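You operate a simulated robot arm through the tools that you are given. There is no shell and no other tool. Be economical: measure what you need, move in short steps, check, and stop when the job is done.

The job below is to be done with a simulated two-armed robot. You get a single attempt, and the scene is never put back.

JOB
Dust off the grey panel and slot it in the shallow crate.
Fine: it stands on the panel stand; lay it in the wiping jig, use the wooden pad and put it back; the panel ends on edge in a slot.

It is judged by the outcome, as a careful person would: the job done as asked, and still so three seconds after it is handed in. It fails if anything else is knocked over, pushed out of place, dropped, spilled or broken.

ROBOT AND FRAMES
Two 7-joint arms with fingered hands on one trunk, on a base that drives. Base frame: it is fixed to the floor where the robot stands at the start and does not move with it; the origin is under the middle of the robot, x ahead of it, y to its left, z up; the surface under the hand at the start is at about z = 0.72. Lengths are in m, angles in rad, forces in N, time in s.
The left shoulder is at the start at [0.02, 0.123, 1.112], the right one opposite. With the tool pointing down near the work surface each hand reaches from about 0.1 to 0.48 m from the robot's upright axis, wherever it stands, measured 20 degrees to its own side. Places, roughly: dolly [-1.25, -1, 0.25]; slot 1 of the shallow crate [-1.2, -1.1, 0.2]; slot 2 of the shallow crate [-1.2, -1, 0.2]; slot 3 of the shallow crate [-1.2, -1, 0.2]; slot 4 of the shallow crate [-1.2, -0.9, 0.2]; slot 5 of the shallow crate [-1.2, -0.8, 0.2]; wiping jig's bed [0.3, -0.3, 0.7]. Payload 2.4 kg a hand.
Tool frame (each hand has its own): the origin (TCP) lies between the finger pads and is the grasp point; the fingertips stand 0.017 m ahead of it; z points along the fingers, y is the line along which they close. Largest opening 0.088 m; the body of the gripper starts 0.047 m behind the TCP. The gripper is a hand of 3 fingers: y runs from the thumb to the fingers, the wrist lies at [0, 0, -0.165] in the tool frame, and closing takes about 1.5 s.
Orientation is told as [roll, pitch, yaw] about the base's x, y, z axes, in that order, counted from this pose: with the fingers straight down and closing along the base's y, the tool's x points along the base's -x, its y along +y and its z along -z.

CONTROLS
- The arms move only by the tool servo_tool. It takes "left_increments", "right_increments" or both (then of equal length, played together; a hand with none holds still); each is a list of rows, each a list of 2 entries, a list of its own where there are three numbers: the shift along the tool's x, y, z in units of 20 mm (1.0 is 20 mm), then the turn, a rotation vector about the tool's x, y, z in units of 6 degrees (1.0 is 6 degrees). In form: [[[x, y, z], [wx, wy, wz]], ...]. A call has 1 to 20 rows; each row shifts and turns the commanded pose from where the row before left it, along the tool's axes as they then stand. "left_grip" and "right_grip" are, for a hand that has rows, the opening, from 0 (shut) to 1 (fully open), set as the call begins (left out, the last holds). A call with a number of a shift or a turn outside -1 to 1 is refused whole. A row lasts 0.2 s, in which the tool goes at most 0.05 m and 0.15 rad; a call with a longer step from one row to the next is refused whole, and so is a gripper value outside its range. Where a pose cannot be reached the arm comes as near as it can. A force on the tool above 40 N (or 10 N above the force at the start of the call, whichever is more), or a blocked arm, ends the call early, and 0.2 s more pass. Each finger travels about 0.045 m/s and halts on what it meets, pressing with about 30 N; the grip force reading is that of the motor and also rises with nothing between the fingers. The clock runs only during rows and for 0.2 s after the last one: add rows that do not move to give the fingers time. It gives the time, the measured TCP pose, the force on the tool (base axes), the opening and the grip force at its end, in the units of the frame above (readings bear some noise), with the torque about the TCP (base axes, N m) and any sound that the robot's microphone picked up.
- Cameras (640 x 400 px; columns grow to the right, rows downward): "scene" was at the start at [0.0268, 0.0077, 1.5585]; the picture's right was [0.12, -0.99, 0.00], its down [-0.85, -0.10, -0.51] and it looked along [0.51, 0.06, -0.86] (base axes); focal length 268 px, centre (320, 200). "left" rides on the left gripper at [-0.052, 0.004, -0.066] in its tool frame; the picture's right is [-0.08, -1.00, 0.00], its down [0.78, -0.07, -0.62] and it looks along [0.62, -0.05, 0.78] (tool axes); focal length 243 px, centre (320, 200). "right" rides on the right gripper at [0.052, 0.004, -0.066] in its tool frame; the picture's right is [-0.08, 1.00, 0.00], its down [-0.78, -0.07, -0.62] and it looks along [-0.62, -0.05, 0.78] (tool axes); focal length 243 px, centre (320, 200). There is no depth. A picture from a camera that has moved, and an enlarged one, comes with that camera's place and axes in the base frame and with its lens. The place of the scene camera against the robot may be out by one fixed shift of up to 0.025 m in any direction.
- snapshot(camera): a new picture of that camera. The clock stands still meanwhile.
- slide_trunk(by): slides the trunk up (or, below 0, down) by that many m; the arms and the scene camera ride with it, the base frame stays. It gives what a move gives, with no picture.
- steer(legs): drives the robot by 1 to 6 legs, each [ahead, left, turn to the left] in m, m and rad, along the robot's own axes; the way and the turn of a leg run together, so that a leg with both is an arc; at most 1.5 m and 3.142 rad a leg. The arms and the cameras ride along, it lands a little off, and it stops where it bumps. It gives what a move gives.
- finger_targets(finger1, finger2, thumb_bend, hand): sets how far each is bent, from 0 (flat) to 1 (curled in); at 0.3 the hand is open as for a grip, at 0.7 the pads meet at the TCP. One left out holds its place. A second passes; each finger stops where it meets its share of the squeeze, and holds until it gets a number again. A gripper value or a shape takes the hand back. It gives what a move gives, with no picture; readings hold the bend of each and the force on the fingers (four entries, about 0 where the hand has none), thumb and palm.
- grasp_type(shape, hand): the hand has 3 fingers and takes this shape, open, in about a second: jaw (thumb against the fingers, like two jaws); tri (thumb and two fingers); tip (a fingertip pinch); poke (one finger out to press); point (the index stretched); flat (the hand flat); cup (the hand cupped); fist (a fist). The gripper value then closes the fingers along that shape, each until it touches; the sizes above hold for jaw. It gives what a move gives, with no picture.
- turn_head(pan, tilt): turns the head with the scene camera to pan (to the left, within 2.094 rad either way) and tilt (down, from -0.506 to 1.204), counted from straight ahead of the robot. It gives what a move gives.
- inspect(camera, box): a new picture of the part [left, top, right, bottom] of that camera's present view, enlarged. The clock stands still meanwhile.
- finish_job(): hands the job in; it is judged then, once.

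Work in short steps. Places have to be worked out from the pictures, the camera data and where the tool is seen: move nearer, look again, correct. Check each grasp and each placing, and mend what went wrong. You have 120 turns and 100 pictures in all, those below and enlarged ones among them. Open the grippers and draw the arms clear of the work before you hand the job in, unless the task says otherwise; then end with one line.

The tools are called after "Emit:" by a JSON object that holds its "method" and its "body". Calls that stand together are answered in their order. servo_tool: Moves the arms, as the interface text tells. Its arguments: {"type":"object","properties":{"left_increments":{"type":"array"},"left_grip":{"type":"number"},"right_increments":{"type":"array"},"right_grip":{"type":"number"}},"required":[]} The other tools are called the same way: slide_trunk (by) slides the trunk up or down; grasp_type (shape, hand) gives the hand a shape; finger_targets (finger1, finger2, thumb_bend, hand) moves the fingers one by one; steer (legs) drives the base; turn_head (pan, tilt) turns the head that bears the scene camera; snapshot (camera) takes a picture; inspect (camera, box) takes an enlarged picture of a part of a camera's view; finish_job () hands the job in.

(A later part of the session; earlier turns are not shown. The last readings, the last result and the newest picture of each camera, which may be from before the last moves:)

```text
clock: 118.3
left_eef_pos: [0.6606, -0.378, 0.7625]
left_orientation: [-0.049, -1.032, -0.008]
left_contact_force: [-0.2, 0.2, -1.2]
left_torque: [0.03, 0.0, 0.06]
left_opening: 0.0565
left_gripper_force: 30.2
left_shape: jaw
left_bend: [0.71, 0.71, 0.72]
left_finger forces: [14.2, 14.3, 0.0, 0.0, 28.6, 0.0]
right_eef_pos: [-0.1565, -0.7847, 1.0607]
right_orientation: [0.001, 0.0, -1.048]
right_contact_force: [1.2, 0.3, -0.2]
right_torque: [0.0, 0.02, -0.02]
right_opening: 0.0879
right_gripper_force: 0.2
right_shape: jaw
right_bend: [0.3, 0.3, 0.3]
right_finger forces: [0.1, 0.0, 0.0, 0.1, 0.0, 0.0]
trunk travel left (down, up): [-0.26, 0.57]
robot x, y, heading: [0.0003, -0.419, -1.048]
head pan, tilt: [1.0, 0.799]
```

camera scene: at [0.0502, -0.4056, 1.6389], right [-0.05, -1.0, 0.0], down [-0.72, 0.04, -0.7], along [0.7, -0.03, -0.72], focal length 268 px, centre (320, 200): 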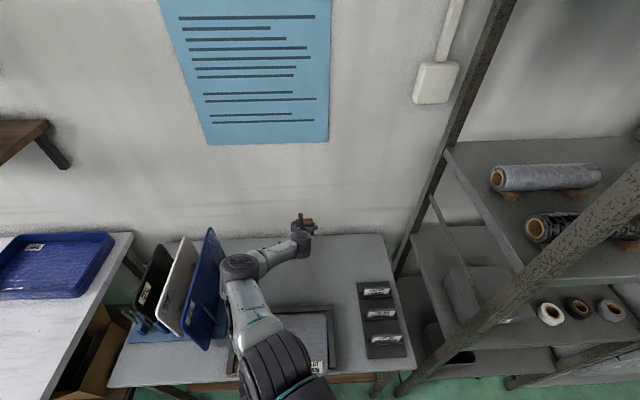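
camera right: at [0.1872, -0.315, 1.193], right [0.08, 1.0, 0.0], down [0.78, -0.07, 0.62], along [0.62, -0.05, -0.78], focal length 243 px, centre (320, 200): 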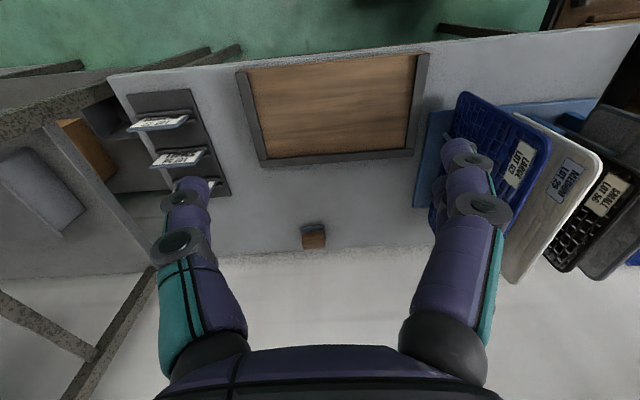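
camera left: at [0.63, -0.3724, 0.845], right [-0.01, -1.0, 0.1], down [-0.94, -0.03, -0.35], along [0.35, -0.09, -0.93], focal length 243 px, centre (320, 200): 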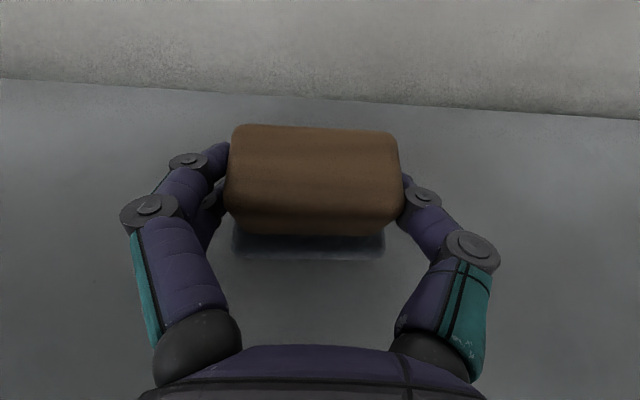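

Emit:
{"method": "servo_tool", "body": {"left_increments": [[[0.064, 0.002, 0.039], [0, 0, 0]], [[0.064, 0.002, 0.039], [0, 0, 0]], [[0, 0, 0], [0, 0, 0]]]}}

```text
clock: 119.1
left_eef_pos: [0.6604, -0.3788, 0.7632]
left_orientation: [-0.049, -1.032, -0.01]
left_contact_force: [-0.4, 0.7, -2.2]
left_torque: [0.05, 0.03, -0.04]
left_opening: 0.0559
left_gripper_force: 29.8
left_shape: jaw
left_bend: [0.71, 0.71, 0.72]
left_finger forces: [14.2, 14.3, 0.0, 0.0, 28.5, 0.1]
left hand out of reach, approached as far as the arm can: row 2
right_eef_pos: [-0.1576, -0.7857, 1.0615]
right_orientation: [0.0, -0.001, -1.049]
right_contact_force: [-0.3, -0.4, -0.6]
right_torque: [0.02, 0.04, 0.0]
right_opening: 0.0879
right_gripper_force: 0.1
right_shape: jaw
right_bend: [0.3, 0.3, 0.3]
right_finger forces: [0.1, 0.1, 0.0, 0.1, 0.1, 0.0]
trunk travel left (down, up): [-0.26, 0.57]
robot x, y, heading: [0.0025, -0.4183, -1.051]
head pan, tilt: [1.0, 0.799]
```

The arm is at its reach limit, so I use the trunk for the last millimetres.

Emit:
{"method": "slide_trunk", "body": {"by": -0.003}}

```text
clock: 119.7
left_eef_pos: [0.6601, -0.3784, 0.7608]
left_orientation: [-0.049, -1.031, -0.009]
left_contact_force: [-0.8, 0.3, 1.6]
left_torque: [0.08, 0.01, -0.02]
left_opening: 0.0561
left_gripper_force: 30.0
left_shape: jaw
left_bend: [0.71, 0.71, 0.72]
left_finger forces: [14.2, 14.5, 0.0, 0.0, 28.7, 0.0]
right_eef_pos: [-0.1562, -0.7859, 1.0578]
right_orientation: [0.0, 0.0, -1.05]
right_contact_force: [0.2, -0.2, 0.0]
right_torque: [0.01, 0.01, 0.0]
right_opening: 0.0877
right_gripper_force: 0.1
right_shape: jaw
right_bend: [0.3, 0.3, 0.3]
right_finger forces: [0.0, 0.0, 0.0, 0.0, 0.0, 0.0]
trunk travel left (down, up): [-0.257, 0.573]
robot x, y, heading: [0.0017, -0.4189, -1.052]
head pan, tilt: [1.0, 0.799]
```

Contact begins (force turned positive). One more millimetre, then I release.

Emit:
{"method": "slide_trunk", "body": {"by": -0.0015}}

Emit:
{"method": "servo_tool", "body": {"left_increments": [[[0, 0, 0], [0, 0, 0]], [[0, 0, 0], [0, 0, 0]], [[0, 0, 0], [0, 0, 0]], [[0, 0, 0], [0, 0, 0]], [[0, 0, 0], [0, 0, 0]]], "left_grip": 1}}

Emit:
{"method": "snapshot", "body": {"camera": "left"}}

```text
clock: 120.2
left_eef_pos: [0.6599, -0.3784, 0.7603]
left_orientation: [-0.048, -1.032, -0.01]
left_contact_force: [0.9, 0.2, 7.4]
left_torque: [0.13, -0.08, 0.01]
left_opening: 0.0563
left_gripper_force: 30.3
left_shape: jaw
left_bend: [0.71, 0.71, 0.72]
left_finger forces: [14.1, 14.6, 0.0, 0.1, 28.6, 0.0]
right_eef_pos: [-0.1576, -0.7863, 1.0566]
right_orientation: [0.0, 0.001, -1.047]
right_contact_force: [-0.4, -0.4, -1.1]
right_torque: [-0.02, 0.01, 0.01]
right_opening: 0.0879
right_gripper_force: 0.0
right_shape: jaw
right_bend: [0.3, 0.3, 0.3]
right_finger forces: [0.1, 0.0, 0.0, 0.0, 0.1, 0.0]
trunk travel left (down, up): [-0.256, 0.574]
robot x, y, heading: [-0.0023, -0.4174, -1.052]
head pan, tilt: [1.0, 0.799]
```

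```text
clock: 121.4
left_eef_pos: [0.6601, -0.3795, 0.7583]
left_orientation: [-0.049, -1.031, -0.006]
left_contact_force: [-0.2, -0.5, 0.2]
left_torque: [0.01, 0.02, -0.02]
left_opening: 0.0878
left_gripper_force: 0.1
left_shape: jaw
left_bend: [0.3, 0.3, 0.3]
left_finger forces: [0.0, 0.1, 0.0, 0.0, 0.0, 0.0]
right_eef_pos: [-0.1574, -0.7856, 1.0565]
right_orientation: [-0.001, 0.0, -1.047]
right_contact_force: [-0.8, -0.5, -0.3]
right_torque: [-0.01, -0.01, -0.01]
right_opening: 0.0879
right_gripper_force: 0.2
right_shape: jaw
right_bend: [0.3, 0.3, 0.3]
right_finger forces: [0.0, 0.1, 0.1, 0.0, 0.1, 0.0]
trunk travel left (down, up): [-0.256, 0.574]
robot x, y, heading: [-0.0005, -0.4174, -1.048]
head pan, tilt: [1.0, 0.799]
```

```text
29 pictures are left
camera left: at [0.6298, -0.3706, 0.8372], right [-0.01, -1.0, 0.1], down [-0.94, -0.03, -0.35], along [0.35, -0.09, -0.93], focal length 243 px, centre (320, 200)
```

left: 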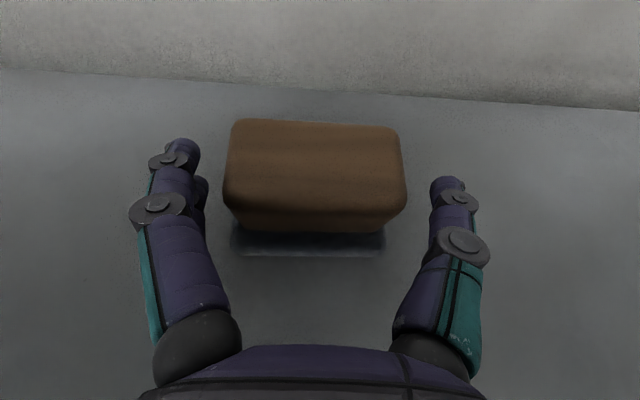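

Pad released in its original place. I withdraw the hand along the fingers and raise the trunk.

Emit:
{"method": "servo_tool", "body": {"left_increments": [[[0, 0, -1], [0, 0, 0]], [[0, 0, -1], [0, 0, 0]], [[0, 0, -1], [0, 0, 0]], [[0, 0, -1], [0, 0, 0]], [[0, 0, -1], [0, 0, 0]], [[0, 0, 0], [0, 0, 0]]]}}

Emit:
{"method": "slide_trunk", "body": {"by": 0.2}}

Emit:
{"method": "steer", "body": {"legs": [[-0.125, -0.216, 0]]}}

Emit:
{"method": "snapshot", "body": {"camera": "scene"}}

```text
clock: 122.8
left_eef_pos: [0.5738, -0.3728, 0.8117]
left_orientation: [-0.048, -1.031, -0.01]
left_contact_force: [-0.1, -0.8, -0.5]
left_torque: [-0.01, 0.02, 0.03]
left_opening: 0.088
left_gripper_force: 0.1
left_shape: jaw
left_bend: [0.3, 0.3, 0.3]
left_finger forces: [0.0, 0.1, 0.0, 0.0, 0.0, 0.0]
right_eef_pos: [-0.158, -0.7844, 1.0562]
right_orientation: [-0.001, 0.0, -1.049]
right_contact_force: [0.3, 0.3, -0.7]
right_torque: [0.02, 0.02, -0.02]
right_opening: 0.0879
right_gripper_force: 0.0
right_shape: jaw
right_bend: [0.3, 0.3, 0.3]
right_finger forces: [0.1, 0.0, 0.0, 0.1, 0.0, 0.0]
trunk travel left (down, up): [-0.256, 0.574]
robot x, y, heading: [0.0005, -0.4214, -1.055]
head pan, tilt: [1.0, 0.799]
```

```text
clock: 124.9
left_eef_pos: [0.5753, -0.3725, 1.0111]
left_orientation: [-0.051, -1.033, -0.008]
left_contact_force: [-0.8, 0.5, -1.3]
left_torque: [0.02, -0.02, -0.01]
left_opening: 0.0878
left_gripper_force: 0.2
left_shape: jaw
left_bend: [0.3, 0.3, 0.3]
left_finger forces: [0.0, 0.0, 0.0, 0.1, 0.0, 0.0]
right_eef_pos: [-0.1564, -0.7853, 1.2563]
right_orientation: [-0.001, 0.0, -1.048]
right_contact_force: [0.5, -0.5, -0.1]
right_torque: [0.0, -0.02, 0.04]
right_opening: 0.0879
right_gripper_force: 0.1
right_shape: jaw
right_bend: [0.3, 0.3, 0.3]
right_finger forces: [0.0, 0.0, 0.0, 0.0, 0.0, 0.1]
trunk travel left (down, up): [-0.456, 0.374]
robot x, y, heading: [0.0007, -0.4181, -1.042]
head pan, tilt: [1.0, 0.799]
```

```text
clock: 126.7
left_eef_pos: [0.3288, -0.3687, 1.0122]
left_orientation: [-0.05, -1.032, -0.011]
left_contact_force: [0.7, 0.3, 0.5]
left_torque: [0.0, 0.01, -0.01]
left_opening: 0.0878
left_gripper_force: 0.1
left_shape: jaw
left_bend: [0.3, 0.3, 0.3]
left_finger forces: [0.0, 0.0, 0.0, 0.0, 0.0, 0.0]
right_eef_pos: [-0.4043, -0.7803, 1.2569]
right_orientation: [0.001, -0.003, -1.05]
right_contact_force: [-1.0, 0.1, 0.6]
right_torque: [0.01, 0.01, 0.06]
right_opening: 0.0879
right_gripper_force: 0.1
right_shape: jaw
right_bend: [0.3, 0.3, 0.3]
right_finger forces: [0.0, 0.0, 0.1, 0.0, 0.0, 0.0]
trunk travel left (down, up): [-0.456, 0.374]
robot x, y, heading: [-0.2458, -0.4062, -1.048]
head pan, tilt: [1.0, 0.799]
```

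```text
28 pictures are left
camera scene: at [-0.1966, -0.4002, 1.7064], right [-0.05, -1.0, 0.0], down [-0.72, 0.04, -0.7], along [0.7, -0.04, -0.72], focal length 268 px, centre (320, 200)
```

scene: 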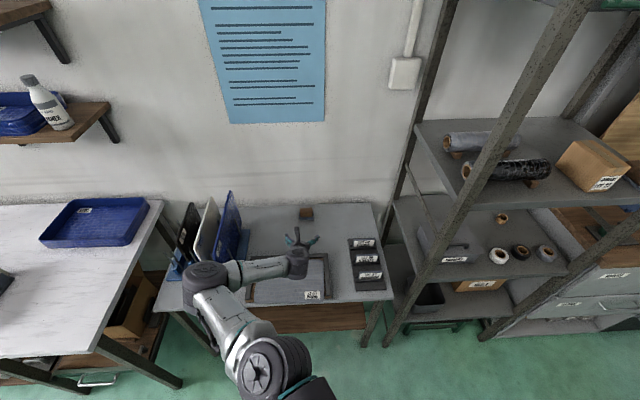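

All in place. I turn the base back to heading 0 and set it to about (-0.21, -0.275).

Emit:
{"method": "steer", "body": {"legs": [[0, 0, 1.048], [0.033, 0.131, 0]]}}

Emit:
{"method": "servo_tool", "body": {"left_increments": [[[0, 0, 0], [0, -1, 0]], [[0, 0, 0], [0, -1, 0]], [[0, 0, 0], [0, -1, 0]], [[0, 0, 0], [0, -1, 0]], [[0, 0, 0], [0, -1, 0]], [[0, 0, 0], [0.5, -0.15, 0]], [[0, 0, 0], [1, 0, 0]], [[0, 0, 0], [1, 0, 0]], [[0, 0, 0], [1, 0, 0]], [[0, 0, 0], [1, 0, 0]], [[0, 0, 0], [1, 0, 0]], [[0, 0, 0], [1, 0, 0]], [[0, 0, 0], [1, 0, 0]], [[0, 0, 0], [1, 0, 0]], [[0, 0, 0], [1, 0, 0]], [[0, 0, 0], [0.5, 0, 0]], [[0, 0, 0], [0, 0, 0]]]}}

```text
clock: 130.7
left_eef_pos: [0.0465, 0.2349, 1.0102]
left_orientation: [-0.047, -1.03, 1.024]
left_contact_force: [-0.3, 0.2, 0.3]
left_torque: [0.01, 0.01, 0.01]
left_opening: 0.088
left_gripper_force: 0.0
left_shape: jaw
left_bend: [0.3, 0.3, 0.3]
left_finger forces: [0.0, 0.1, 0.0, 0.1, 0.0, 0.1]
right_eef_pos: [0.0266, -0.6053, 1.2579]
right_orientation: [-0.003, 0.0, -0.015]
right_contact_force: [0.5, 0.0, -0.3]
right_torque: [-0.02, -0.03, -0.02]
right_opening: 0.088
right_gripper_force: 0.1
right_shape: jaw
right_bend: [0.3, 0.3, 0.3]
right_finger forces: [0.0, 0.1, 0.0, 0.0, 0.0, 0.1]
trunk travel left (down, up): [-0.456, 0.374]
robot x, y, heading: [-0.2082, -0.2845, -0.018]
head pan, tilt: [1.0, 0.799]
```

```text
clock: 134.2
left_eef_pos: [0.0456, 0.2342, 1.01]
left_orientation: [-2.611, -1.544, 2.544]
left_contact_force: [-0.1, 0.3, -0.2]
left_torque: [-0.01, 0.03, 0.0]
left_opening: 0.0881
left_gripper_force: 0.1
left_shape: jaw
left_bend: [0.3, 0.3, 0.3]
left_finger forces: [0.1, 0.0, 0.0, 0.1, 0.0, 0.0]
right_eef_pos: [0.026, -0.6066, 1.257]
right_orientation: [0.0, 0.0, -0.016]
right_contact_force: [-0.1, 1.3, -0.3]
right_torque: [-0.01, -0.07, 0.02]
right_opening: 0.0879
right_gripper_force: 0.1
right_shape: jaw
right_bend: [0.3, 0.3, 0.3]
right_finger forces: [0.0, 0.0, 0.0, 0.0, 0.0, 0.1]
trunk travel left (down, up): [-0.456, 0.374]
robot x, y, heading: [-0.2092, -0.2854, -0.015]
head pan, tilt: [1.0, 0.799]
```

Now I bring the hand 0.4 m to the right, in front of the panel.

Emit:
{"method": "servo_tool", "body": {"left_increments": [[[0, -1, 0.2], [0, 0, 0]], [[0, -1, 0.2], [0, 0, 0]], [[0, -1, 0.2], [0, 0, 0]], [[0, -1, 0.2], [0, 0, 0]], [[0, -1, 0.2], [0, 0, 0]], [[0, -1, 0.2], [0, 0, 0]], [[0, -1, 0.2], [0, 0, 0]], [[0, -1, 0.2], [0, 0, 0]], [[0, -1, 0.2], [0, 0, 0]], [[0, -1, 0.2], [0, 0, 0]], [[0, -1, 0.2], [0, 0, 0]], [[0, -1, 0.2], [0, 0, 0]], [[0, -1, 0.2], [0, 0, 0]], [[0, -1, 0.2], [0, 0, 0]], [[0, -1, 0.2], [0, 0, 0]], [[0, -1, 0.2], [0, 0, 0]], [[0, -1, 0.2], [0, 0, 0]], [[0, -1, 0.2], [0, 0, 0]], [[0, -1, 0.2], [0, 0, 0]], [[0, -1, 0.2], [0, 0, 0]]]}}

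Emit:
{"method": "servo_tool", "body": {"left_increments": [[[0, -1, 0], [0, 0, -0.5]], [[0, -1, 0], [0, 0, 0]], [[0, -1, 0], [0, 0, 0]], [[0, 0, 0], [0, 0, -0.5]], [[0, 0, 0], [0, 0, -1]], [[0, 0, 0], [0, 0, -1]], [[0, 0, 0], [0, 0, -1]], [[0, 0, 0], [0, 0, -1]], [[0, 0, 0], [0, 0, -1]], [[0, 0, 0], [0, 0, -1]], [[0, 0, 0], [0, 0, -1]], [[0, 0, 0], [0, 0, -1]], [[0, 0, 0], [0, 0, -1]], [[0, 0, 0], [0, 0, -1]], [[0, 0, 0], [0, 0, -1]], [[0, 0, 0], [0, 0, -1]], [[0, 0, 0], [0, 0, -1]], [[0, 0, 0], [0, 0, -1]]]}}

```text
clock: 138.4
left_eef_pos: [0.1009, -0.1694, 1.0188]
left_orientation: [-2.648, -1.546, 2.582]
left_contact_force: [0.1, 0.6, -0.5]
left_torque: [-0.03, 0.02, 0.01]
left_opening: 0.0881
left_gripper_force: 0.0
left_shape: jaw
left_bend: [0.3, 0.3, 0.3]
left_finger forces: [0.0, 0.0, 0.0, 0.0, 0.0, 0.0]
right_eef_pos: [0.0252, -0.6072, 1.2573]
right_orientation: [-0.001, 0.001, -0.016]
right_contact_force: [0.1, -0.1, 0.0]
right_torque: [0.04, -0.01, 0.01]
right_opening: 0.088
right_gripper_force: 0.0
right_shape: jaw
right_bend: [0.3, 0.3, 0.3]
right_finger forces: [0.0, 0.0, 0.0, 0.1, 0.0, 0.1]
trunk travel left (down, up): [-0.456, 0.374]
robot x, y, heading: [-0.2073, -0.2816, -0.016]
head pan, tilt: [1.0, 0.799]
```

```text
clock: 142.2
left_eef_pos: [0.0971, -0.2305, 1.0205]
left_orientation: [-1.592, 0.015, 1.503]
left_contact_force: [0.5, 0.5, -0.8]
left_torque: [0.02, -0.01, -0.02]
left_opening: 0.0882
left_gripper_force: 0.0
left_shape: jaw
left_bend: [0.3, 0.3, 0.3]
left_finger forces: [0.0, 0.0, 0.0, 0.1, 0.1, 0.0]
right_eef_pos: [0.0247, -0.607, 1.2568]
right_orientation: [-0.003, 0.002, -0.017]
right_contact_force: [-0.3, -0.6, 1.2]
right_torque: [0.05, 0.0, 0.0]
right_opening: 0.088
right_gripper_force: 0.0
right_shape: jaw
right_bend: [0.3, 0.3, 0.3]
right_finger forces: [0.0, 0.0, 0.0, 0.0, 0.0, 0.0]
trunk travel left (down, up): [-0.456, 0.374]
robot x, y, heading: [-0.2066, -0.2827, -0.017]
head pan, tilt: [1.0, 0.799]
```

The hand is oriented; I look at the panel in the jig to find its edge.

Emit:
{"method": "turn_head", "body": {"pan": -0.1, "tilt": 0.95}}

Emit:
{"method": "inspect", "body": {"camera": "scene", "box": [240, 150, 440, 310]}}

```text
clock: 143.6
left_eef_pos: [0.0961, -0.23, 1.0204]
left_orientation: [-1.594, 0.012, 1.506]
left_contact_force: [0.4, -0.8, 0.8]
left_torque: [0.0, 0.01, 0.02]
left_opening: 0.0879
left_gripper_force: 0.0
left_shape: jaw
left_bend: [0.3, 0.3, 0.3]
left_finger forces: [0.0, 0.0, 0.0, 0.0, 0.1, 0.0]
right_eef_pos: [0.0251, -0.6074, 1.2573]
right_orientation: [-0.001, 0.0, -0.018]
right_contact_force: [-0.5, 0.0, 0.5]
right_torque: [0.0, 0.02, -0.03]
right_opening: 0.088
right_gripper_force: 0.0
right_shape: jaw
right_bend: [0.3, 0.3, 0.3]
right_finger forces: [0.0, 0.0, 0.0, 0.1, 0.0, 0.0]
trunk travel left (down, up): [-0.456, 0.374]
robot x, y, heading: [-0.2113, -0.2806, -0.018]
head pan, tilt: [-0.099, 0.949]
```

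```text
2.50 times, centred on (340, 230) of scene
camera zoom: at [-0.1768, -0.2915, 1.6948], right [-0.12, -0.99, 0.0], down [-0.81, 0.09, -0.58], along [0.58, -0.07, -0.81], focal length 669 px, centre (270, 125)
```

zoom: 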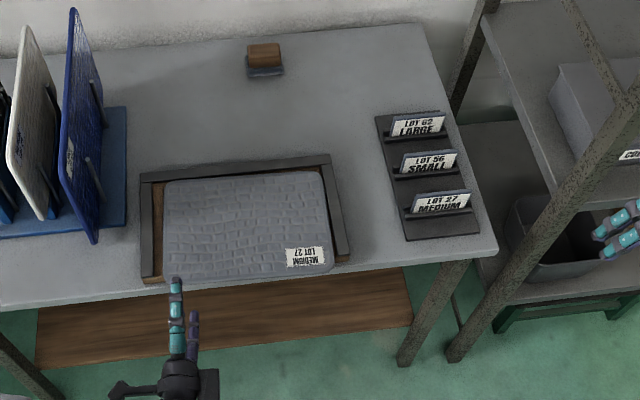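

The panel is clean all over and lies square; its front edge is at x ≈ 0.249, centre y ≈ -0.308, and the pad is back. I align the hand with it and partly close the grip (35 mm).

Emit:
{"method": "servo_tool", "body": {"left_increments": [[[1, 0, 0], [-0.2, -0.23, 0]], [[1, 0, 0], [0, 0, 0]], [[1, 0, 0], [0, 0, 0]], [[0.9, 0, 0], [0, 0, 0]], [[0, 0, 0], [0, 0, 0]], [[0, 0, 0], [0, 0, 0]]], "left_grip": 0.4}}

Emit:
{"method": "slide_trunk", "body": {"by": -0.265}}

Emit:
{"method": "snapshot", "body": {"camera": "left"}}

```text
clock: 145.0
left_eef_pos: [0.0928, -0.3097, 1.0219]
left_orientation: [-1.572, 0.012, 1.528]
left_contact_force: [0.1, 0.4, 0.9]
left_torque: [0.01, 0.02, 0.0]
left_opening: 0.0355
left_gripper_force: 0.1
left_shape: jaw
left_bend: [0.73, 0.73, 0.7]
left_finger forces: [0.0, 0.0, 0.0, 0.0, 0.0, 0.1]
right_eef_pos: [0.0257, -0.6077, 1.2559]
right_orientation: [0.003, 0.0, -0.018]
right_contact_force: [-0.2, 0.3, 0.2]
right_torque: [-0.02, 0.0, -0.05]
right_opening: 0.0879
right_gripper_force: 0.1
right_shape: jaw
right_bend: [0.3, 0.3, 0.3]
right_finger forces: [0.0, 0.1, 0.0, 0.0, 0.0, 0.0]
trunk travel left (down, up): [-0.456, 0.374]
robot x, y, heading: [-0.2067, -0.283, -0.021]
head pan, tilt: [-0.099, 0.949]
```

```text
clock: 147.7
left_eef_pos: [0.0919, -0.3091, 0.7563]
left_orientation: [-1.572, 0.012, 1.531]
left_contact_force: [-0.2, -0.5, 0.2]
left_torque: [0.01, 0.0, -0.01]
left_opening: 0.0357
left_gripper_force: 0.0
left_shape: jaw
left_bend: [0.73, 0.73, 0.7]
left_finger forces: [0.0, 0.0, 0.0, 0.0, 0.1, 0.0]
right_eef_pos: [0.0248, -0.6064, 0.9912]
right_orientation: [0.0, 0.0, -0.017]
right_contact_force: [0.3, 1.0, -0.9]
right_torque: [-0.03, -0.01, 0.04]
right_opening: 0.088
right_gripper_force: 0.0
right_shape: jaw
right_bend: [0.3, 0.3, 0.3]
right_finger forces: [0.0, 0.0, 0.0, 0.1, 0.1, 0.0]
trunk travel left (down, up): [-0.191, 0.639]
robot x, y, heading: [-0.2096, -0.2818, -0.022]
head pan, tilt: [-0.099, 0.949]
```

```text
26 pictures are left
camera left: at [0.0284, -0.2542, 0.7505], right [0.0, 0.1, 1.0], down [-0.65, -0.75, 0.08], along [0.76, -0.65, 0.06], focal length 243 px, centre (320, 200)
```

left: 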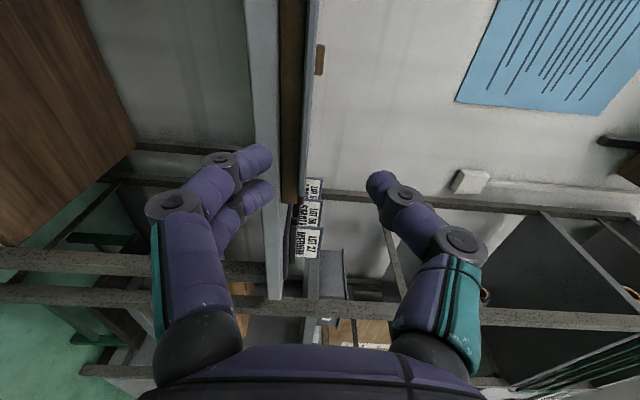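

The panel edge shows at z ≈ 0.745, between the opened fingers. I lower 4 mm and move forward 0.157 m around the edge.

Emit:
{"method": "servo_tool", "body": {"left_increments": [[[-0.3, 0.2, 0], [0, 0, 0]], [[0, 0, 1], [0, 0, 0]], [[0, 0, 1], [0, 0, 0]], [[0, 0, 1], [0, 0, 0]], [[0, 0, 1], [0, 0, 0]], [[0, 0, 1], [0, 0, 0]], [[0, 0, 1], [0, 0, 0]], [[0, 0, 0.7], [0, 0, 0]], [[0, 0, 0.6], [0, 0, 0]], [[0, 0, 0.5], [0, 0, 0]], [[0, 0, 0], [0, 0, 0]]]}}

Emit:
{"method": "snapshot", "body": {"camera": "left"}}

Emit:
{"method": "inspect", "body": {"camera": "scene", "box": [240, 150, 440, 310]}}

```text
clock: 150.0
left_eef_pos: [0.2435, -0.3133, 0.7479]
left_orientation: [-1.564, 0.013, 1.524]
left_contact_force: [-26.1, 6.2, 0.9]
left_torque: [0.13, 0.58, 0.13]
left_opening: 0.0339
left_gripper_force: 0.1
left_shape: jaw
left_bend: [0.79, 0.78, 0.7]
left_finger forces: [15.1, 11.8, 0.1, 0.1, 0.0, 0.0]
right_eef_pos: [0.0225, -0.6059, 0.9925]
right_orientation: [-0.002, -0.005, -0.017]
right_contact_force: [0.3, 0.6, 0.5]
right_torque: [0.02, 0.04, 0.03]
right_opening: 0.0879
right_gripper_force: 0.1
right_shape: jaw
right_bend: [0.3, 0.3, 0.3]
right_finger forces: [0.0, 0.0, 0.0, 0.0, 0.1, 0.1]
trunk travel left (down, up): [-0.191, 0.639]
robot x, y, heading: [-0.209, -0.2815, -0.018]
head pan, tilt: [-0.099, 0.949]
stopped in row 11 (left hand): the force on the tool passed its limit at 43 N (the readings are from after the stop); the commanded pose is now the measured one
```

```text
25 pictures are left
camera left: at [0.1794, -0.2573, 0.7435], right [0.01, 0.1, 1.0], down [-0.66, -0.75, 0.08], along [0.75, -0.65, 0.06], focal length 243 px, centre (320, 200)
```

left: 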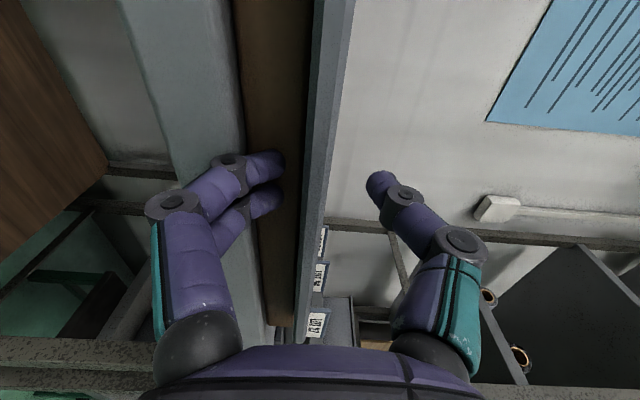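

```text
2.50 times, centred on (340, 230) of scene
camera zoom: at [-0.1813, -0.2904, 1.43], right [-0.12, -0.99, 0.0], down [-0.81, 0.09, -0.58], along [0.58, -0.07, -0.81], focal length 669 px, centre (270, 125)
```

zoom: 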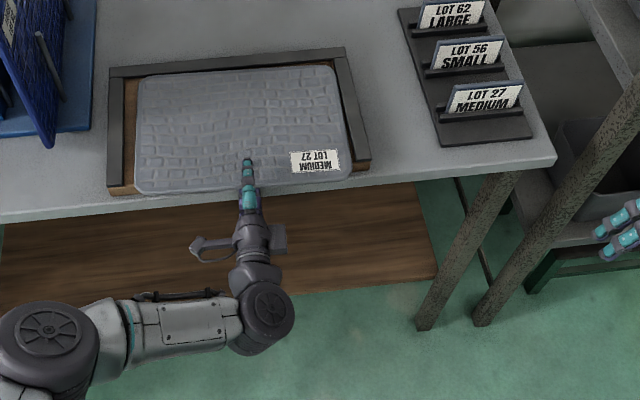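

The fingertips just met the bed's front face; the jig did not shift. I back off 4 mm and close on the panel's overhanging edge.

Emit:
{"method": "servo_tool", "body": {"left_increments": [[[0, 0, -0.2], [0, 0, 0]], [[0, 0, 0], [0, 0, 0]]]}}

Emit:
{"method": "servo_tool", "body": {"left_increments": [[[0, 0, 0], [0, 0, 0]], [[0, 0, 0], [0, 0, 0]], [[0, 0, 0], [0, 0, 0]], [[0, 0, 0], [0, 0, 0]], [[0, 0, 0], [0, 0, 0]], [[0, 0, 0], [0, 0, 0]]], "left_grip": 0}}

Emit:
{"method": "snapshot", "body": {"camera": "left"}}

```text
clock: 150.6
left_eef_pos: [0.2417, -0.3112, 0.7504]
left_orientation: [-1.568, 0.012, 1.527]
left_contact_force: [-7.1, -1.0, 1.4]
left_torque: [-0.01, 0.06, 0.02]
left_opening: 0.0337
left_gripper_force: 0.0
left_shape: jaw
left_bend: [0.77, 0.75, 0.7]
left_finger forces: [4.6, 2.2, 0.1, 0.0, 0.0, 0.1]
right_eef_pos: [0.0246, -0.6063, 0.9915]
right_orientation: [0.0, -0.003, -0.018]
right_contact_force: [0.0, 0.1, 0.2]
right_torque: [-0.01, 0.01, 0.01]
right_opening: 0.0879
right_gripper_force: 0.0
right_shape: jaw
right_bend: [0.3, 0.3, 0.3]
right_finger forces: [0.0, 0.0, 0.0, 0.0, 0.1, 0.0]
trunk travel left (down, up): [-0.191, 0.639]
robot x, y, heading: [-0.2069, -0.2836, -0.016]
head pan, tilt: [-0.099, 0.949]
```

```text
clock: 152.0
left_eef_pos: [0.2425, -0.3123, 0.7497]
left_orientation: [-1.569, 0.013, 1.525]
left_contact_force: [1.3, -0.7, 11.1]
left_torque: [0.0, -0.2, -0.01]
left_opening: 0.0041
left_gripper_force: 29.6
left_shape: jaw
left_bend: [0.76, 0.75, 0.65]
left_finger forces: [11.3, 11.1, 0.1, 0.0, 32.6, 0.0]
right_eef_pos: [0.0243, -0.6064, 0.991]
right_orientation: [0.0, -0.001, -0.017]
right_contact_force: [0.0, -0.7, 1.5]
right_torque: [0.0, 0.01, 0.01]
right_opening: 0.088
right_gripper_force: 0.1
right_shape: jaw
right_bend: [0.3, 0.3, 0.3]
right_finger forces: [0.0, 0.0, 0.0, 0.1, 0.0, 0.0]
trunk travel left (down, up): [-0.191, 0.639]
robot x, y, heading: [-0.2068, -0.2809, -0.019]
head pan, tilt: [-0.099, 0.949]
```

```text
23 pictures are left
camera left: at [0.1778, -0.2568, 0.7443], right [0.01, 0.1, 1.0], down [-0.66, -0.75, 0.08], along [0.76, -0.65, 0.06], focal length 243 px, centre (320, 200)
```

left: 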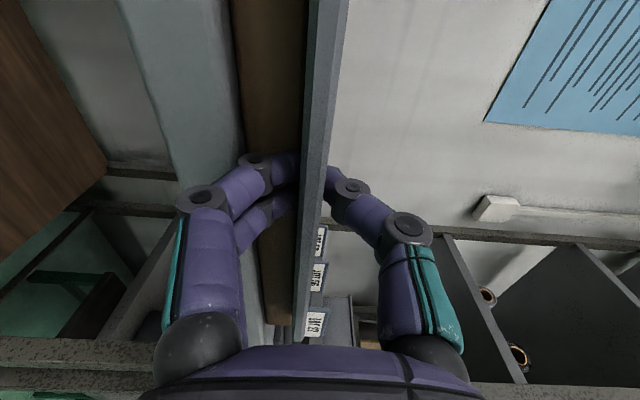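

Gripped. I lift with the trunk 0.2 m and check the hold.

Emit:
{"method": "slide_trunk", "body": {"by": 0.02}}

Emit:
{"method": "slide_trunk", "body": {"by": 0.28}}

Emit:
{"method": "snapshot", "body": {"camera": "scene"}}

```text
clock: 152.7
left_eef_pos: [0.2412, -0.3115, 0.7679]
left_orientation: [-1.564, 0.012, 1.525]
left_contact_force: [0.1, 0.7, -1.1]
left_torque: [0.0, 0.08, -0.01]
left_opening: 0.0038
left_gripper_force: 29.9
left_shape: jaw
left_bend: [0.75, 0.75, 0.65]
left_finger forces: [14.3, 14.3, 0.1, 0.1, 27.5, 0.0]
right_eef_pos: [0.024, -0.6069, 1.0116]
right_orientation: [0.0, 0.001, -0.018]
right_contact_force: [0.7, 0.1, -0.4]
right_torque: [0.02, -0.02, 0.01]
right_opening: 0.088
right_gripper_force: 0.0
right_shape: jaw
right_bend: [0.3, 0.3, 0.3]
right_finger forces: [0.1, 0.0, 0.0, 0.1, 0.0, 0.1]
trunk travel left (down, up): [-0.211, 0.619]
robot x, y, heading: [-0.212, -0.2835, -0.017]
head pan, tilt: [-0.099, 0.949]
```

```text
clock: 155.5
left_eef_pos: [0.2414, -0.3117, 1.0486]
left_orientation: [-1.565, 0.012, 1.525]
left_contact_force: [0.0, -0.8, -0.9]
left_torque: [0.01, 0.1, -0.02]
left_opening: 0.0035
left_gripper_force: 29.7
left_shape: jaw
left_bend: [0.75, 0.75, 0.64]
left_finger forces: [14.6, 14.1, 0.0, 0.0, 27.7, 0.0]
right_eef_pos: [0.0247, -0.6061, 1.2913]
right_orientation: [0.003, 0.0, -0.016]
right_contact_force: [-0.4, 0.4, 0.7]
right_torque: [-0.01, -0.02, 0.0]
right_opening: 0.088
right_gripper_force: 0.0
right_shape: jaw
right_bend: [0.3, 0.3, 0.3]
right_finger forces: [0.0, 0.0, 0.0, 0.1, 0.0, 0.0]
trunk travel left (down, up): [-0.491, 0.339]
robot x, y, heading: [-0.2089, -0.284, -0.022]
head pan, tilt: [-0.099, 0.949]
```

```text
22 pictures are left
camera scene: at [-0.1773, -0.2916, 1.7298], right [-0.12, -0.99, 0.0], down [-0.81, 0.1, -0.58], along [0.58, -0.07, -0.81], focal length 268 px, centre (320, 200)
```

scene: 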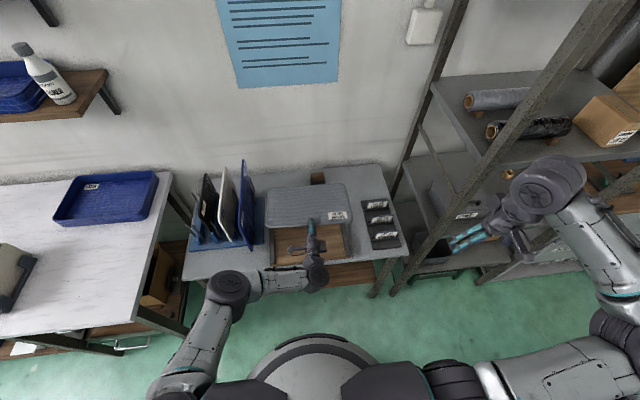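

The panel is firmly held. I back away from the table 0.5 m, then swing the hand down so the panel hangs below it.

Emit:
{"method": "steer", "body": {"legs": [[-0.5, 0, 0]]}}

Emit:
{"method": "servo_tool", "body": {"left_increments": [[[0, 0, 0], [-1, 0, 0]], [[0, 0, 0], [-1, 0, 0]], [[0, 0, 0], [-1, 0, 0]], [[0, 0, 0], [-1, 0, 0]], [[0, 0, 0], [-1, 0, 0]], [[0, 0, 0], [-1, 0, 0]], [[0, 0, 0], [-1, 0, 0]], [[0, 0, 0], [-1, 0, 0]], [[0, 0, 0], [-1, 0, 0]], [[0, 0, 0], [-1, 0, 0]], [[0, 0, 0], [-1, 0, 0]], [[0, 0, 0], [-1, 0, 0]], [[0, 0, 0], [-1, 0, 0]], [[0, 0, 0], [-1, 0, 0]], [[0, 0, 0], [-0.95, 0, 0]], [[0, 0, 0], [0, 0, 0]]]}}

Emit:
{"method": "steer", "body": {"legs": [[-0.5, 0.03, 0], [0, 0, -1.55]]}}

Emit:
{"method": "turn_head", "body": {"pan": 0.0, "tilt": 0.85}}

Emit:
{"method": "snapshot", "body": {"camera": "scene"}}

```text
clock: 158.4
left_eef_pos: [-0.26, -0.3017, 1.0487]
left_orientation: [-1.565, 0.013, 1.535]
left_contact_force: [0.3, 0.2, -0.9]
left_torque: [0.02, 0.11, 0.02]
left_opening: 0.0033
left_gripper_force: 30.4
left_shape: jaw
left_bend: [0.75, 0.75, 0.64]
left_finger forces: [14.7, 14.2, 0.1, 0.0, 27.7, 0.0]
right_eef_pos: [-0.4756, -0.5974, 1.2911]
right_orientation: [0.0, -0.001, -0.008]
right_contact_force: [0.8, 0.4, 0.6]
right_torque: [-0.02, -0.02, -0.01]
right_opening: 0.0881
right_gripper_force: 0.0
right_shape: jaw
right_bend: [0.3, 0.3, 0.3]
right_finger forces: [0.1, 0.0, 0.1, 0.0, 0.1, 0.0]
trunk travel left (down, up): [-0.491, 0.339]
robot x, y, heading: [-0.7082, -0.2766, -0.009]
head pan, tilt: [-0.099, 0.949]
```

```text
clock: 161.8
left_eef_pos: [-0.2644, -0.301, 1.0486]
left_orientation: [-0.102, 0.014, 1.534]
left_contact_force: [-0.4, -0.5, -1.8]
left_torque: [0.0, 0.0, 0.0]
left_opening: 0.0038
left_gripper_force: 29.7
left_shape: jaw
left_bend: [0.75, 0.75, 0.64]
left_finger forces: [13.8, 13.7, 0.1, 0.0, 27.6, 0.0]
left hand out of reach, approached as far as the arm can: row 14, 15
right_eef_pos: [-0.4747, -0.5977, 1.292]
right_orientation: [-0.001, 0.0, -0.008]
right_contact_force: [0.3, 0.9, 1.0]
right_torque: [0.01, 0.01, -0.04]
right_opening: 0.0881
right_gripper_force: 0.1
right_shape: jaw
right_bend: [0.3, 0.3, 0.3]
right_finger forces: [0.0, 0.0, 0.0, 0.0, 0.0, 0.1]
trunk travel left (down, up): [-0.491, 0.339]
robot x, y, heading: [-0.713, -0.2738, -0.004]
head pan, tilt: [-0.099, 0.949]
```

```text
clock: 168.6
left_eef_pos: [-1.2192, -0.6933, 1.0485]
left_orientation: [-0.102, 0.014, 0.011]
left_contact_force: [0.4, -0.3, -1.0]
left_torque: [-0.02, 0.03, -0.02]
left_opening: 0.0034
left_gripper_force: 29.6
left_shape: jaw
left_bend: [0.75, 0.75, 0.64]
left_finger forces: [13.7, 13.5, 0.0, 0.0, 27.4, 0.0]
right_eef_pos: [-1.5269, -0.4976, 1.2921]
right_orientation: [-0.001, 0.0, -1.533]
right_contact_force: [0.0, -0.4, 1.1]
right_torque: [-0.01, 0.02, 0.02]
right_opening: 0.088
right_gripper_force: 0.0
right_shape: jaw
right_bend: [0.3, 0.3, 0.3]
right_finger forces: [0.1, 0.0, 0.1, 0.0, 0.0, 0.0]
trunk travel left (down, up): [-0.491, 0.339]
robot x, y, heading: [-1.2142, -0.2428, -1.536]
head pan, tilt: [-0.099, 0.949]
```

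```text
clock: 169.2
left_eef_pos: [-1.219, -0.6935, 1.0492]
left_orientation: [-0.1, 0.012, 0.01]
left_contact_force: [-0.4, 0.6, -1.6]
left_torque: [-0.02, 0.0, 0.0]
left_opening: 0.0033
left_gripper_force: 29.6
left_shape: jaw
left_bend: [0.75, 0.75, 0.64]
left_finger forces: [13.6, 13.6, 0.0, 0.0, 27.3, 0.0]
right_eef_pos: [-1.5252, -0.4979, 1.2909]
right_orientation: [-0.001, -0.001, -1.533]
right_contact_force: [-0.2, -0.7, 0.3]
right_torque: [0.02, -0.02, 0.02]
right_opening: 0.0879
right_gripper_force: 0.0
right_shape: jaw
right_bend: [0.3, 0.3, 0.3]
right_finger forces: [0.0, 0.0, 0.0, 0.0, 0.0, 0.1]
trunk travel left (down, up): [-0.491, 0.339]
robot x, y, heading: [-1.2133, -0.2447, -1.534]
head pan, tilt: [0.0, 0.85]
```

```text
21 pictures are left
camera scene: at [-1.2341, -0.3047, 1.7373], right [-1.0, -0.04, 0.0], down [-0.03, 0.75, -0.66], along [0.03, -0.66, -0.75], focal length 268 px, centre (320, 200)
```

scene: 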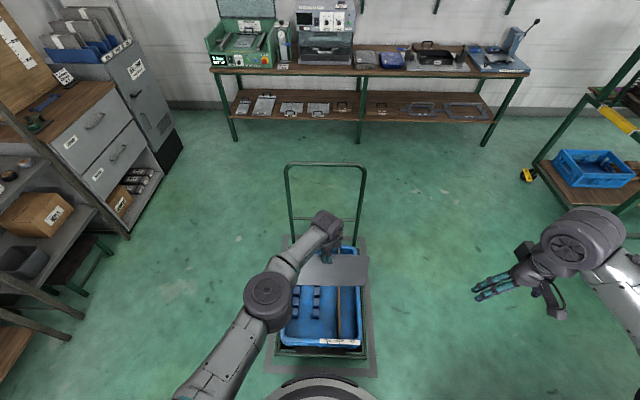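

I am above the crate side with the panel hanging across. I zoom in on the crate to see slots and fence.

Emit:
{"method": "inspect", "body": {"camera": "scene", "box": [260, 230, 390, 370]}}

```text
2.86 times, centred on (325, 300) of scene
camera zoom: at [-1.2341, -0.3047, 1.7373], right [-1.0, -0.04, 0.0], down [-0.03, 0.75, -0.66], along [0.03, -0.66, -0.75], focal length 764 px, centre (306, -86)
```

zoom: 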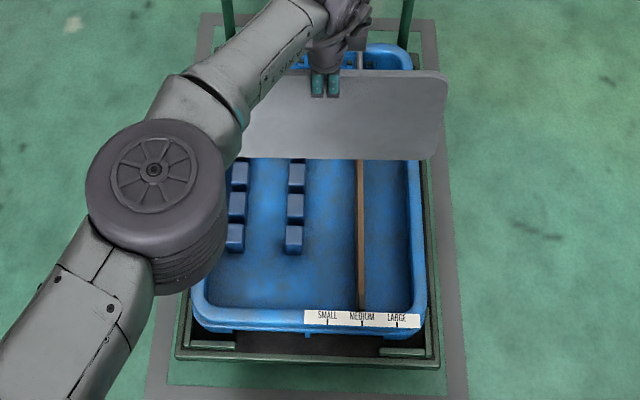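

The fence already stands at MEDIUM and all slots are free. Slot 5 is around y ≈ -0.84…-0.87, panel centre should be x ≈ -1.18. Reach will be tight that low, so I move up a little and turn the base so the left shoulder leads, counter-yawing the hand.

Emit:
{"method": "steer", "body": {"legs": [[0.05, -0.03, 0], [0, 0, -1.0]]}}

Emit:
{"method": "servo_tool", "body": {"left_increments": [[[0, 0, 0], [0, 0, -1]], [[0, 0, 0], [0, 0, -1]], [[0, 0, 0], [0, 0, -1]], [[0, 0, 0], [0, 0, -1]], [[0, 0, 0], [0, 0, -1]], [[0, 0, 0], [0, 0, -1]], [[0, 0, 0], [0, 0, -1]], [[0, 0, 0], [0, 0, -1]], [[0, 0, 0], [0, 0, -1]], [[0, 0, 0], [0, 0, -0.6]], [[0, 0, 0], [0, 0, 0]]]}}

```text
clock: 172.7
left_eef_pos: [-1.6206, -0.5372, 1.0488]
left_orientation: [-0.1, 0.013, -0.986]
left_contact_force: [0.1, 0.7, -1.1]
left_torque: [0.04, 0.01, 0.02]
left_opening: 0.0034
left_gripper_force: 29.8
left_shape: jaw
left_bend: [0.75, 0.75, 0.64]
left_finger forces: [13.7, 13.5, 0.1, 0.1, 27.1, 0.1]
right_eef_pos: [-1.6238, -0.1722, 1.2917]
right_orientation: [-0.001, 0.0, -2.529]
right_contact_force: [0.1, -0.2, -0.4]
right_torque: [0.0, 0.03, 0.01]
right_opening: 0.0878
right_gripper_force: 0.1
right_shape: jaw
right_bend: [0.3, 0.3, 0.3]
right_finger forces: [0.0, 0.0, 0.1, 0.0, 0.0, 0.0]
trunk travel left (down, up): [-0.491, 0.339]
robot x, y, heading: [-1.2418, -0.2951, -2.524]
head pan, tilt: [0.0, 0.85]
```

```text
clock: 175.1
left_eef_pos: [-1.621, -0.5361, 1.0497]
left_orientation: [-0.044, 0.093, 0.017]
left_contact_force: [0.8, -0.1, 0.0]
left_torque: [-0.02, -0.03, 0.02]
left_opening: 0.0034
left_gripper_force: 30.0
left_shape: jaw
left_bend: [0.75, 0.75, 0.64]
left_finger forces: [13.6, 13.4, 0.0, 0.0, 27.0, 0.0]
right_eef_pos: [-1.6241, -0.1731, 1.292]
right_orientation: [0.0, 0.001, -2.53]
right_contact_force: [-0.6, 0.5, 0.0]
right_torque: [0.01, -0.01, 0.03]
right_opening: 0.0877
right_gripper_force: 0.0
right_shape: jaw
right_bend: [0.3, 0.3, 0.3]
right_finger forces: [0.0, 0.1, 0.1, 0.0, 0.0, 0.0]
trunk travel left (down, up): [-0.491, 0.339]
robot x, y, heading: [-1.2449, -0.2971, -2.531]
head pan, tilt: [0.0, 0.85]
```

I bring the hand over toward the slots (x ≈ -1.2, y ≈ -0.82), fixing the small pitch.

Emit:
{"method": "servo_tool", "body": {"left_increments": [[[-1, -0.7, 0], [0, -0.9, 0]], [[-1, -0.7, 0], [0, 0, 0]], [[-1, -0.7, 0], [0, 0, 0]], [[-1, -0.7, 0], [0, 0, 0]], [[-1, -0.7, 0], [0, 0, 0]], [[-1, -0.7, 0], [0, 0, 0]], [[-1, -0.7, 0], [0, 0, 0]], [[-1, -0.7, 0], [0, 0, 0]], [[-1, -0.7, 0], [0, 0, 0]], [[-1, -0.7, 0], [0, 0, 0]], [[-1, -0.7, 0], [0, 0, 0]], [[-1, -0.7, 0], [0, 0, 0]], [[-1, -0.7, 0], [0, 0, 0]], [[-1, -0.7, 0], [0, 0, 0]], [[-1, -0.7, 0], [0, 0, 0]], [[-1, -0.7, 0], [0, 0, 0]], [[-1, -0.7, 0], [0, 0, 0]], [[-1, -0.7, 0], [0, 0, 0]], [[-1, -0.7, 0], [0, 0, 0]], [[-1, -0.7, 0], [0, 0, 0]]]}}

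Emit:
{"method": "turn_head", "body": {"pan": 1.0, "tilt": 0.9}}

Emit:
{"method": "snapshot", "body": {"camera": "scene"}}

```text
clock: 179.3
left_eef_pos: [-1.2128, -0.8093, 1.0567]
left_orientation: [-0.043, 0.001, 0.023]
left_contact_force: [0.1, 0.5, -1.3]
left_torque: [-0.02, -0.01, -0.04]
left_opening: 0.0032
left_gripper_force: 29.5
left_shape: jaw
left_bend: [0.75, 0.75, 0.64]
left_finger forces: [13.5, 13.4, 0.0, 0.1, 27.0, 0.1]
right_eef_pos: [-1.6228, -0.1729, 1.2914]
right_orientation: [0.0, 0.0, -2.53]
right_contact_force: [-0.3, 0.7, 0.6]
right_torque: [0.02, 0.0, -0.02]
right_opening: 0.0879
right_gripper_force: 0.1
right_shape: jaw
right_bend: [0.3, 0.3, 0.3]
right_finger forces: [0.0, 0.0, 0.1, 0.0, 0.1, 0.0]
trunk travel left (down, up): [-0.491, 0.339]
robot x, y, heading: [-1.2446, -0.2946, -2.526]
head pan, tilt: [0.0, 0.85]
```

```text
clock: 180.6
left_eef_pos: [-1.2128, -0.8096, 1.0597]
left_orientation: [-0.045, -0.001, 0.022]
left_contact_force: [-0.8, 0.9, -1.4]
left_torque: [-0.01, 0.01, 0.01]
left_opening: 0.003
left_gripper_force: 29.9
left_shape: jaw
left_bend: [0.75, 0.75, 0.64]
left_finger forces: [13.5, 13.4, 0.0, 0.1, 27.1, 0.1]
right_eef_pos: [-1.6226, -0.1719, 1.2918]
right_orientation: [-0.001, 0.0, -2.528]
right_contact_force: [-0.2, -0.2, 0.2]
right_torque: [-0.01, 0.02, -0.01]
right_opening: 0.0878
right_gripper_force: 0.2
right_shape: jaw
right_bend: [0.3, 0.3, 0.3]
right_finger forces: [0.0, 0.0, 0.0, 0.0, 0.1, 0.0]
trunk travel left (down, up): [-0.491, 0.339]
robot x, y, heading: [-1.2459, -0.2957, -2.529]
head pan, tilt: [1.0, 0.901]
```

```text
19 pictures are left
camera scene: at [-1.2447, -0.3605, 1.7335], right [-1.0, -0.04, 0.0], down [-0.03, 0.78, -0.62], along [0.03, -0.62, -0.78], focal length 268 px, centre (320, 200)
```

scene: 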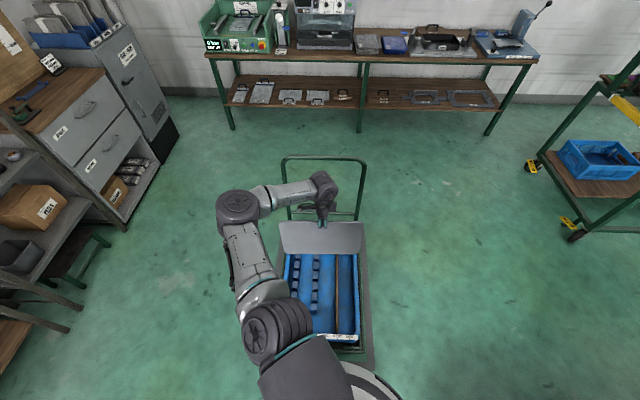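

Good reach so far. I test the low posture in free air: arm down 0.2 m (trunk still high), x to -1.18.

Emit:
{"method": "servo_tool", "body": {"left_increments": [[[-0.15, 0, 1], [0, 0, 0]], [[-0.15, 0, 1], [0, 0, 0]], [[-0.15, 0, 1], [0, 0, 0]], [[-0.15, 0, 1], [0, 0, 0]], [[-0.15, 0, 1], [0, 0, 0]], [[-0.15, 0, 1], [0, 0, 0]], [[-0.15, 0, 1], [0, 0, 0]], [[-0.15, 0, 1], [0, 0, 0]], [[-0.15, 0, 1], [0, 0, 0]], [[-0.15, 0, 1], [0, 0, 0]], [[0, 0, 0], [0, 0, 0]]]}}

Emit:
{"method": "snapshot", "body": {"camera": "left"}}

Emit:
{"method": "inspect", "body": {"camera": "scene", "box": [260, 200, 390, 360]}}

```text
clock: 183.0
left_eef_pos: [-1.1859, -0.8146, 0.8605]
left_orientation: [-0.042, 0.0, 0.022]
left_contact_force: [-1.3, 0.7, -0.8]
left_torque: [-0.06, 0.03, -0.02]
left_opening: 0.0031
left_gripper_force: 30.5
left_shape: jaw
left_bend: [0.75, 0.75, 0.64]
left_finger forces: [13.5, 13.5, 0.1, 0.0, 27.0, 0.0]
right_eef_pos: [-1.6226, -0.1743, 1.2912]
right_orientation: [-0.002, 0.001, -2.528]
right_contact_force: [0.7, 0.2, 0.6]
right_torque: [0.03, 0.0, 0.02]
right_opening: 0.0877
right_gripper_force: 0.1
right_shape: jaw
right_bend: [0.3, 0.3, 0.3]
right_finger forces: [0.1, 0.0, 0.0, 0.1, 0.0, 0.0]
trunk travel left (down, up): [-0.491, 0.339]
robot x, y, heading: [-1.2429, -0.293, -2.525]
head pan, tilt: [1.0, 0.901]
```

```text
18 pictures are left
camera left: at [-1.1339, -0.8071, 0.9249], right [0.11, -0.99, 0.04], down [-0.78, -0.06, 0.62], along [-0.62, -0.1, -0.78], focal length 243 px, centre (320, 200)
```

left: 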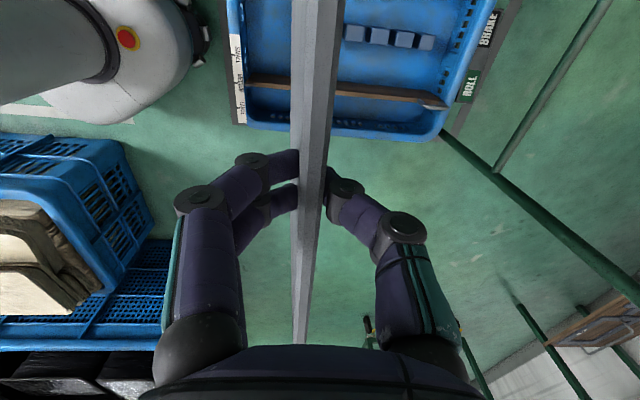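

```text
2.50 times, centred on (325, 280) of scene
camera zoom: at [-1.2446, -0.3605, 1.7335], right [-1.0, -0.04, 0.0], down [-0.03, 0.78, -0.62], along [0.03, -0.62, -0.78], focal length 669 px, centre (308, 0)
```

zoom: 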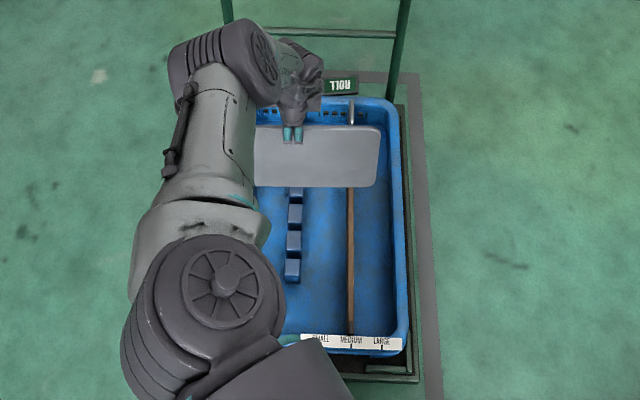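

The low posture is reachable. From the hand camera the blocks are spaced ≈ 0.057 m and slot 5 lies near y ≈ -0.84; the panel's middle should be at x ≈ -1.15. I shift there and lower the trunk 0.28 m for a closer look.

Emit:
{"method": "servo_tool", "body": {"left_increments": [[[-0.9, -0.5, 0], [0, 0, 0.1]], [[-0.9, -0.5, 0], [0, 0, 0.1]], [[0, 0, 0], [0, 0, 0]]]}}

Emit:
{"method": "slide_trunk", "body": {"by": -0.28}}

Emit:
{"method": "snapshot", "body": {"camera": "left"}}

Emit:
{"method": "inspect", "body": {"camera": "scene", "box": [240, 180, 400, 380]}}

```text
clock: 183.8
left_eef_pos: [-1.149, -0.8334, 0.8611]
left_orientation: [-0.044, -0.001, 0.001]
left_contact_force: [-0.1, -0.1, -0.5]
left_torque: [0.01, 0.0, 0.04]
left_opening: 0.0034
left_gripper_force: 30.0
left_shape: jaw
left_bend: [0.75, 0.75, 0.64]
left_finger forces: [13.5, 13.5, 0.0, 0.0, 27.0, 0.0]
right_eef_pos: [-1.623, -0.1722, 1.2923]
right_orientation: [0.0, 0.001, -2.529]
right_contact_force: [0.3, -1.4, 0.2]
right_torque: [-0.03, -0.03, 0.01]
right_opening: 0.088
right_gripper_force: 0.1
right_shape: jaw
right_bend: [0.3, 0.3, 0.3]
right_finger forces: [0.0, 0.1, 0.0, 0.0, 0.0, 0.0]
trunk travel left (down, up): [-0.491, 0.339]
robot x, y, heading: [-1.243, -0.2954, -2.532]
head pan, tilt: [1.0, 0.901]
```

```text
clock: 186.6
left_eef_pos: [-1.1495, -0.8343, 0.5822]
left_orientation: [-0.042, -0.003, 0.003]
left_contact_force: [-0.8, 0.0, -1.2]
left_torque: [-0.01, 0.01, -0.02]
left_opening: 0.0031
left_gripper_force: 30.4
left_shape: jaw
left_bend: [0.75, 0.75, 0.64]
left_finger forces: [13.4, 13.5, 0.1, 0.0, 27.0, 0.0]
right_eef_pos: [-1.6219, -0.1726, 1.0113]
right_orientation: [-0.001, -0.002, -2.528]
right_contact_force: [-0.8, -0.2, 0.5]
right_torque: [0.0, 0.02, -0.01]
right_opening: 0.088
right_gripper_force: 0.0
right_shape: jaw
right_bend: [0.3, 0.3, 0.3]
right_finger forces: [0.1, 0.1, 0.0, 0.1, 0.1, 0.0]
trunk travel left (down, up): [-0.211, 0.619]
robot x, y, heading: [-1.244, -0.2938, -2.535]
head pan, tilt: [1.0, 0.901]
```

```text
16 pictures are left
camera left: at [-1.0976, -0.8272, 0.6474], right [0.09, -1.0, 0.04], down [-0.78, -0.04, 0.62], along [-0.62, -0.09, -0.78], focal length 243 px, centre (320, 200)
```

left: 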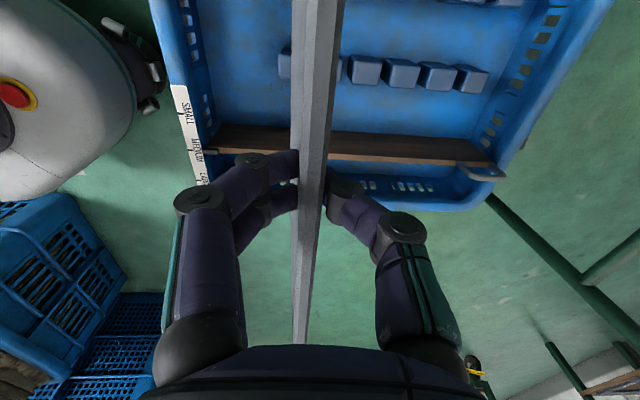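

```text
2.00 times, centred on (320, 280) of scene
camera zoom: at [-1.2446, -0.3604, 1.4535], right [-1.0, -0.04, 0.0], down [-0.03, 0.78, -0.62], along [0.03, -0.62, -0.78], focal length 535 px, centre (320, 40)
```

zoom: 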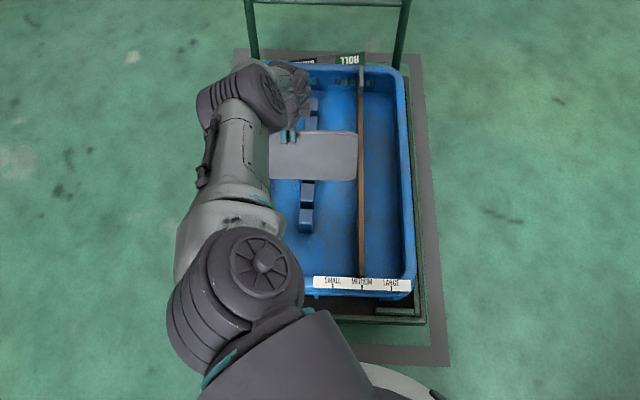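

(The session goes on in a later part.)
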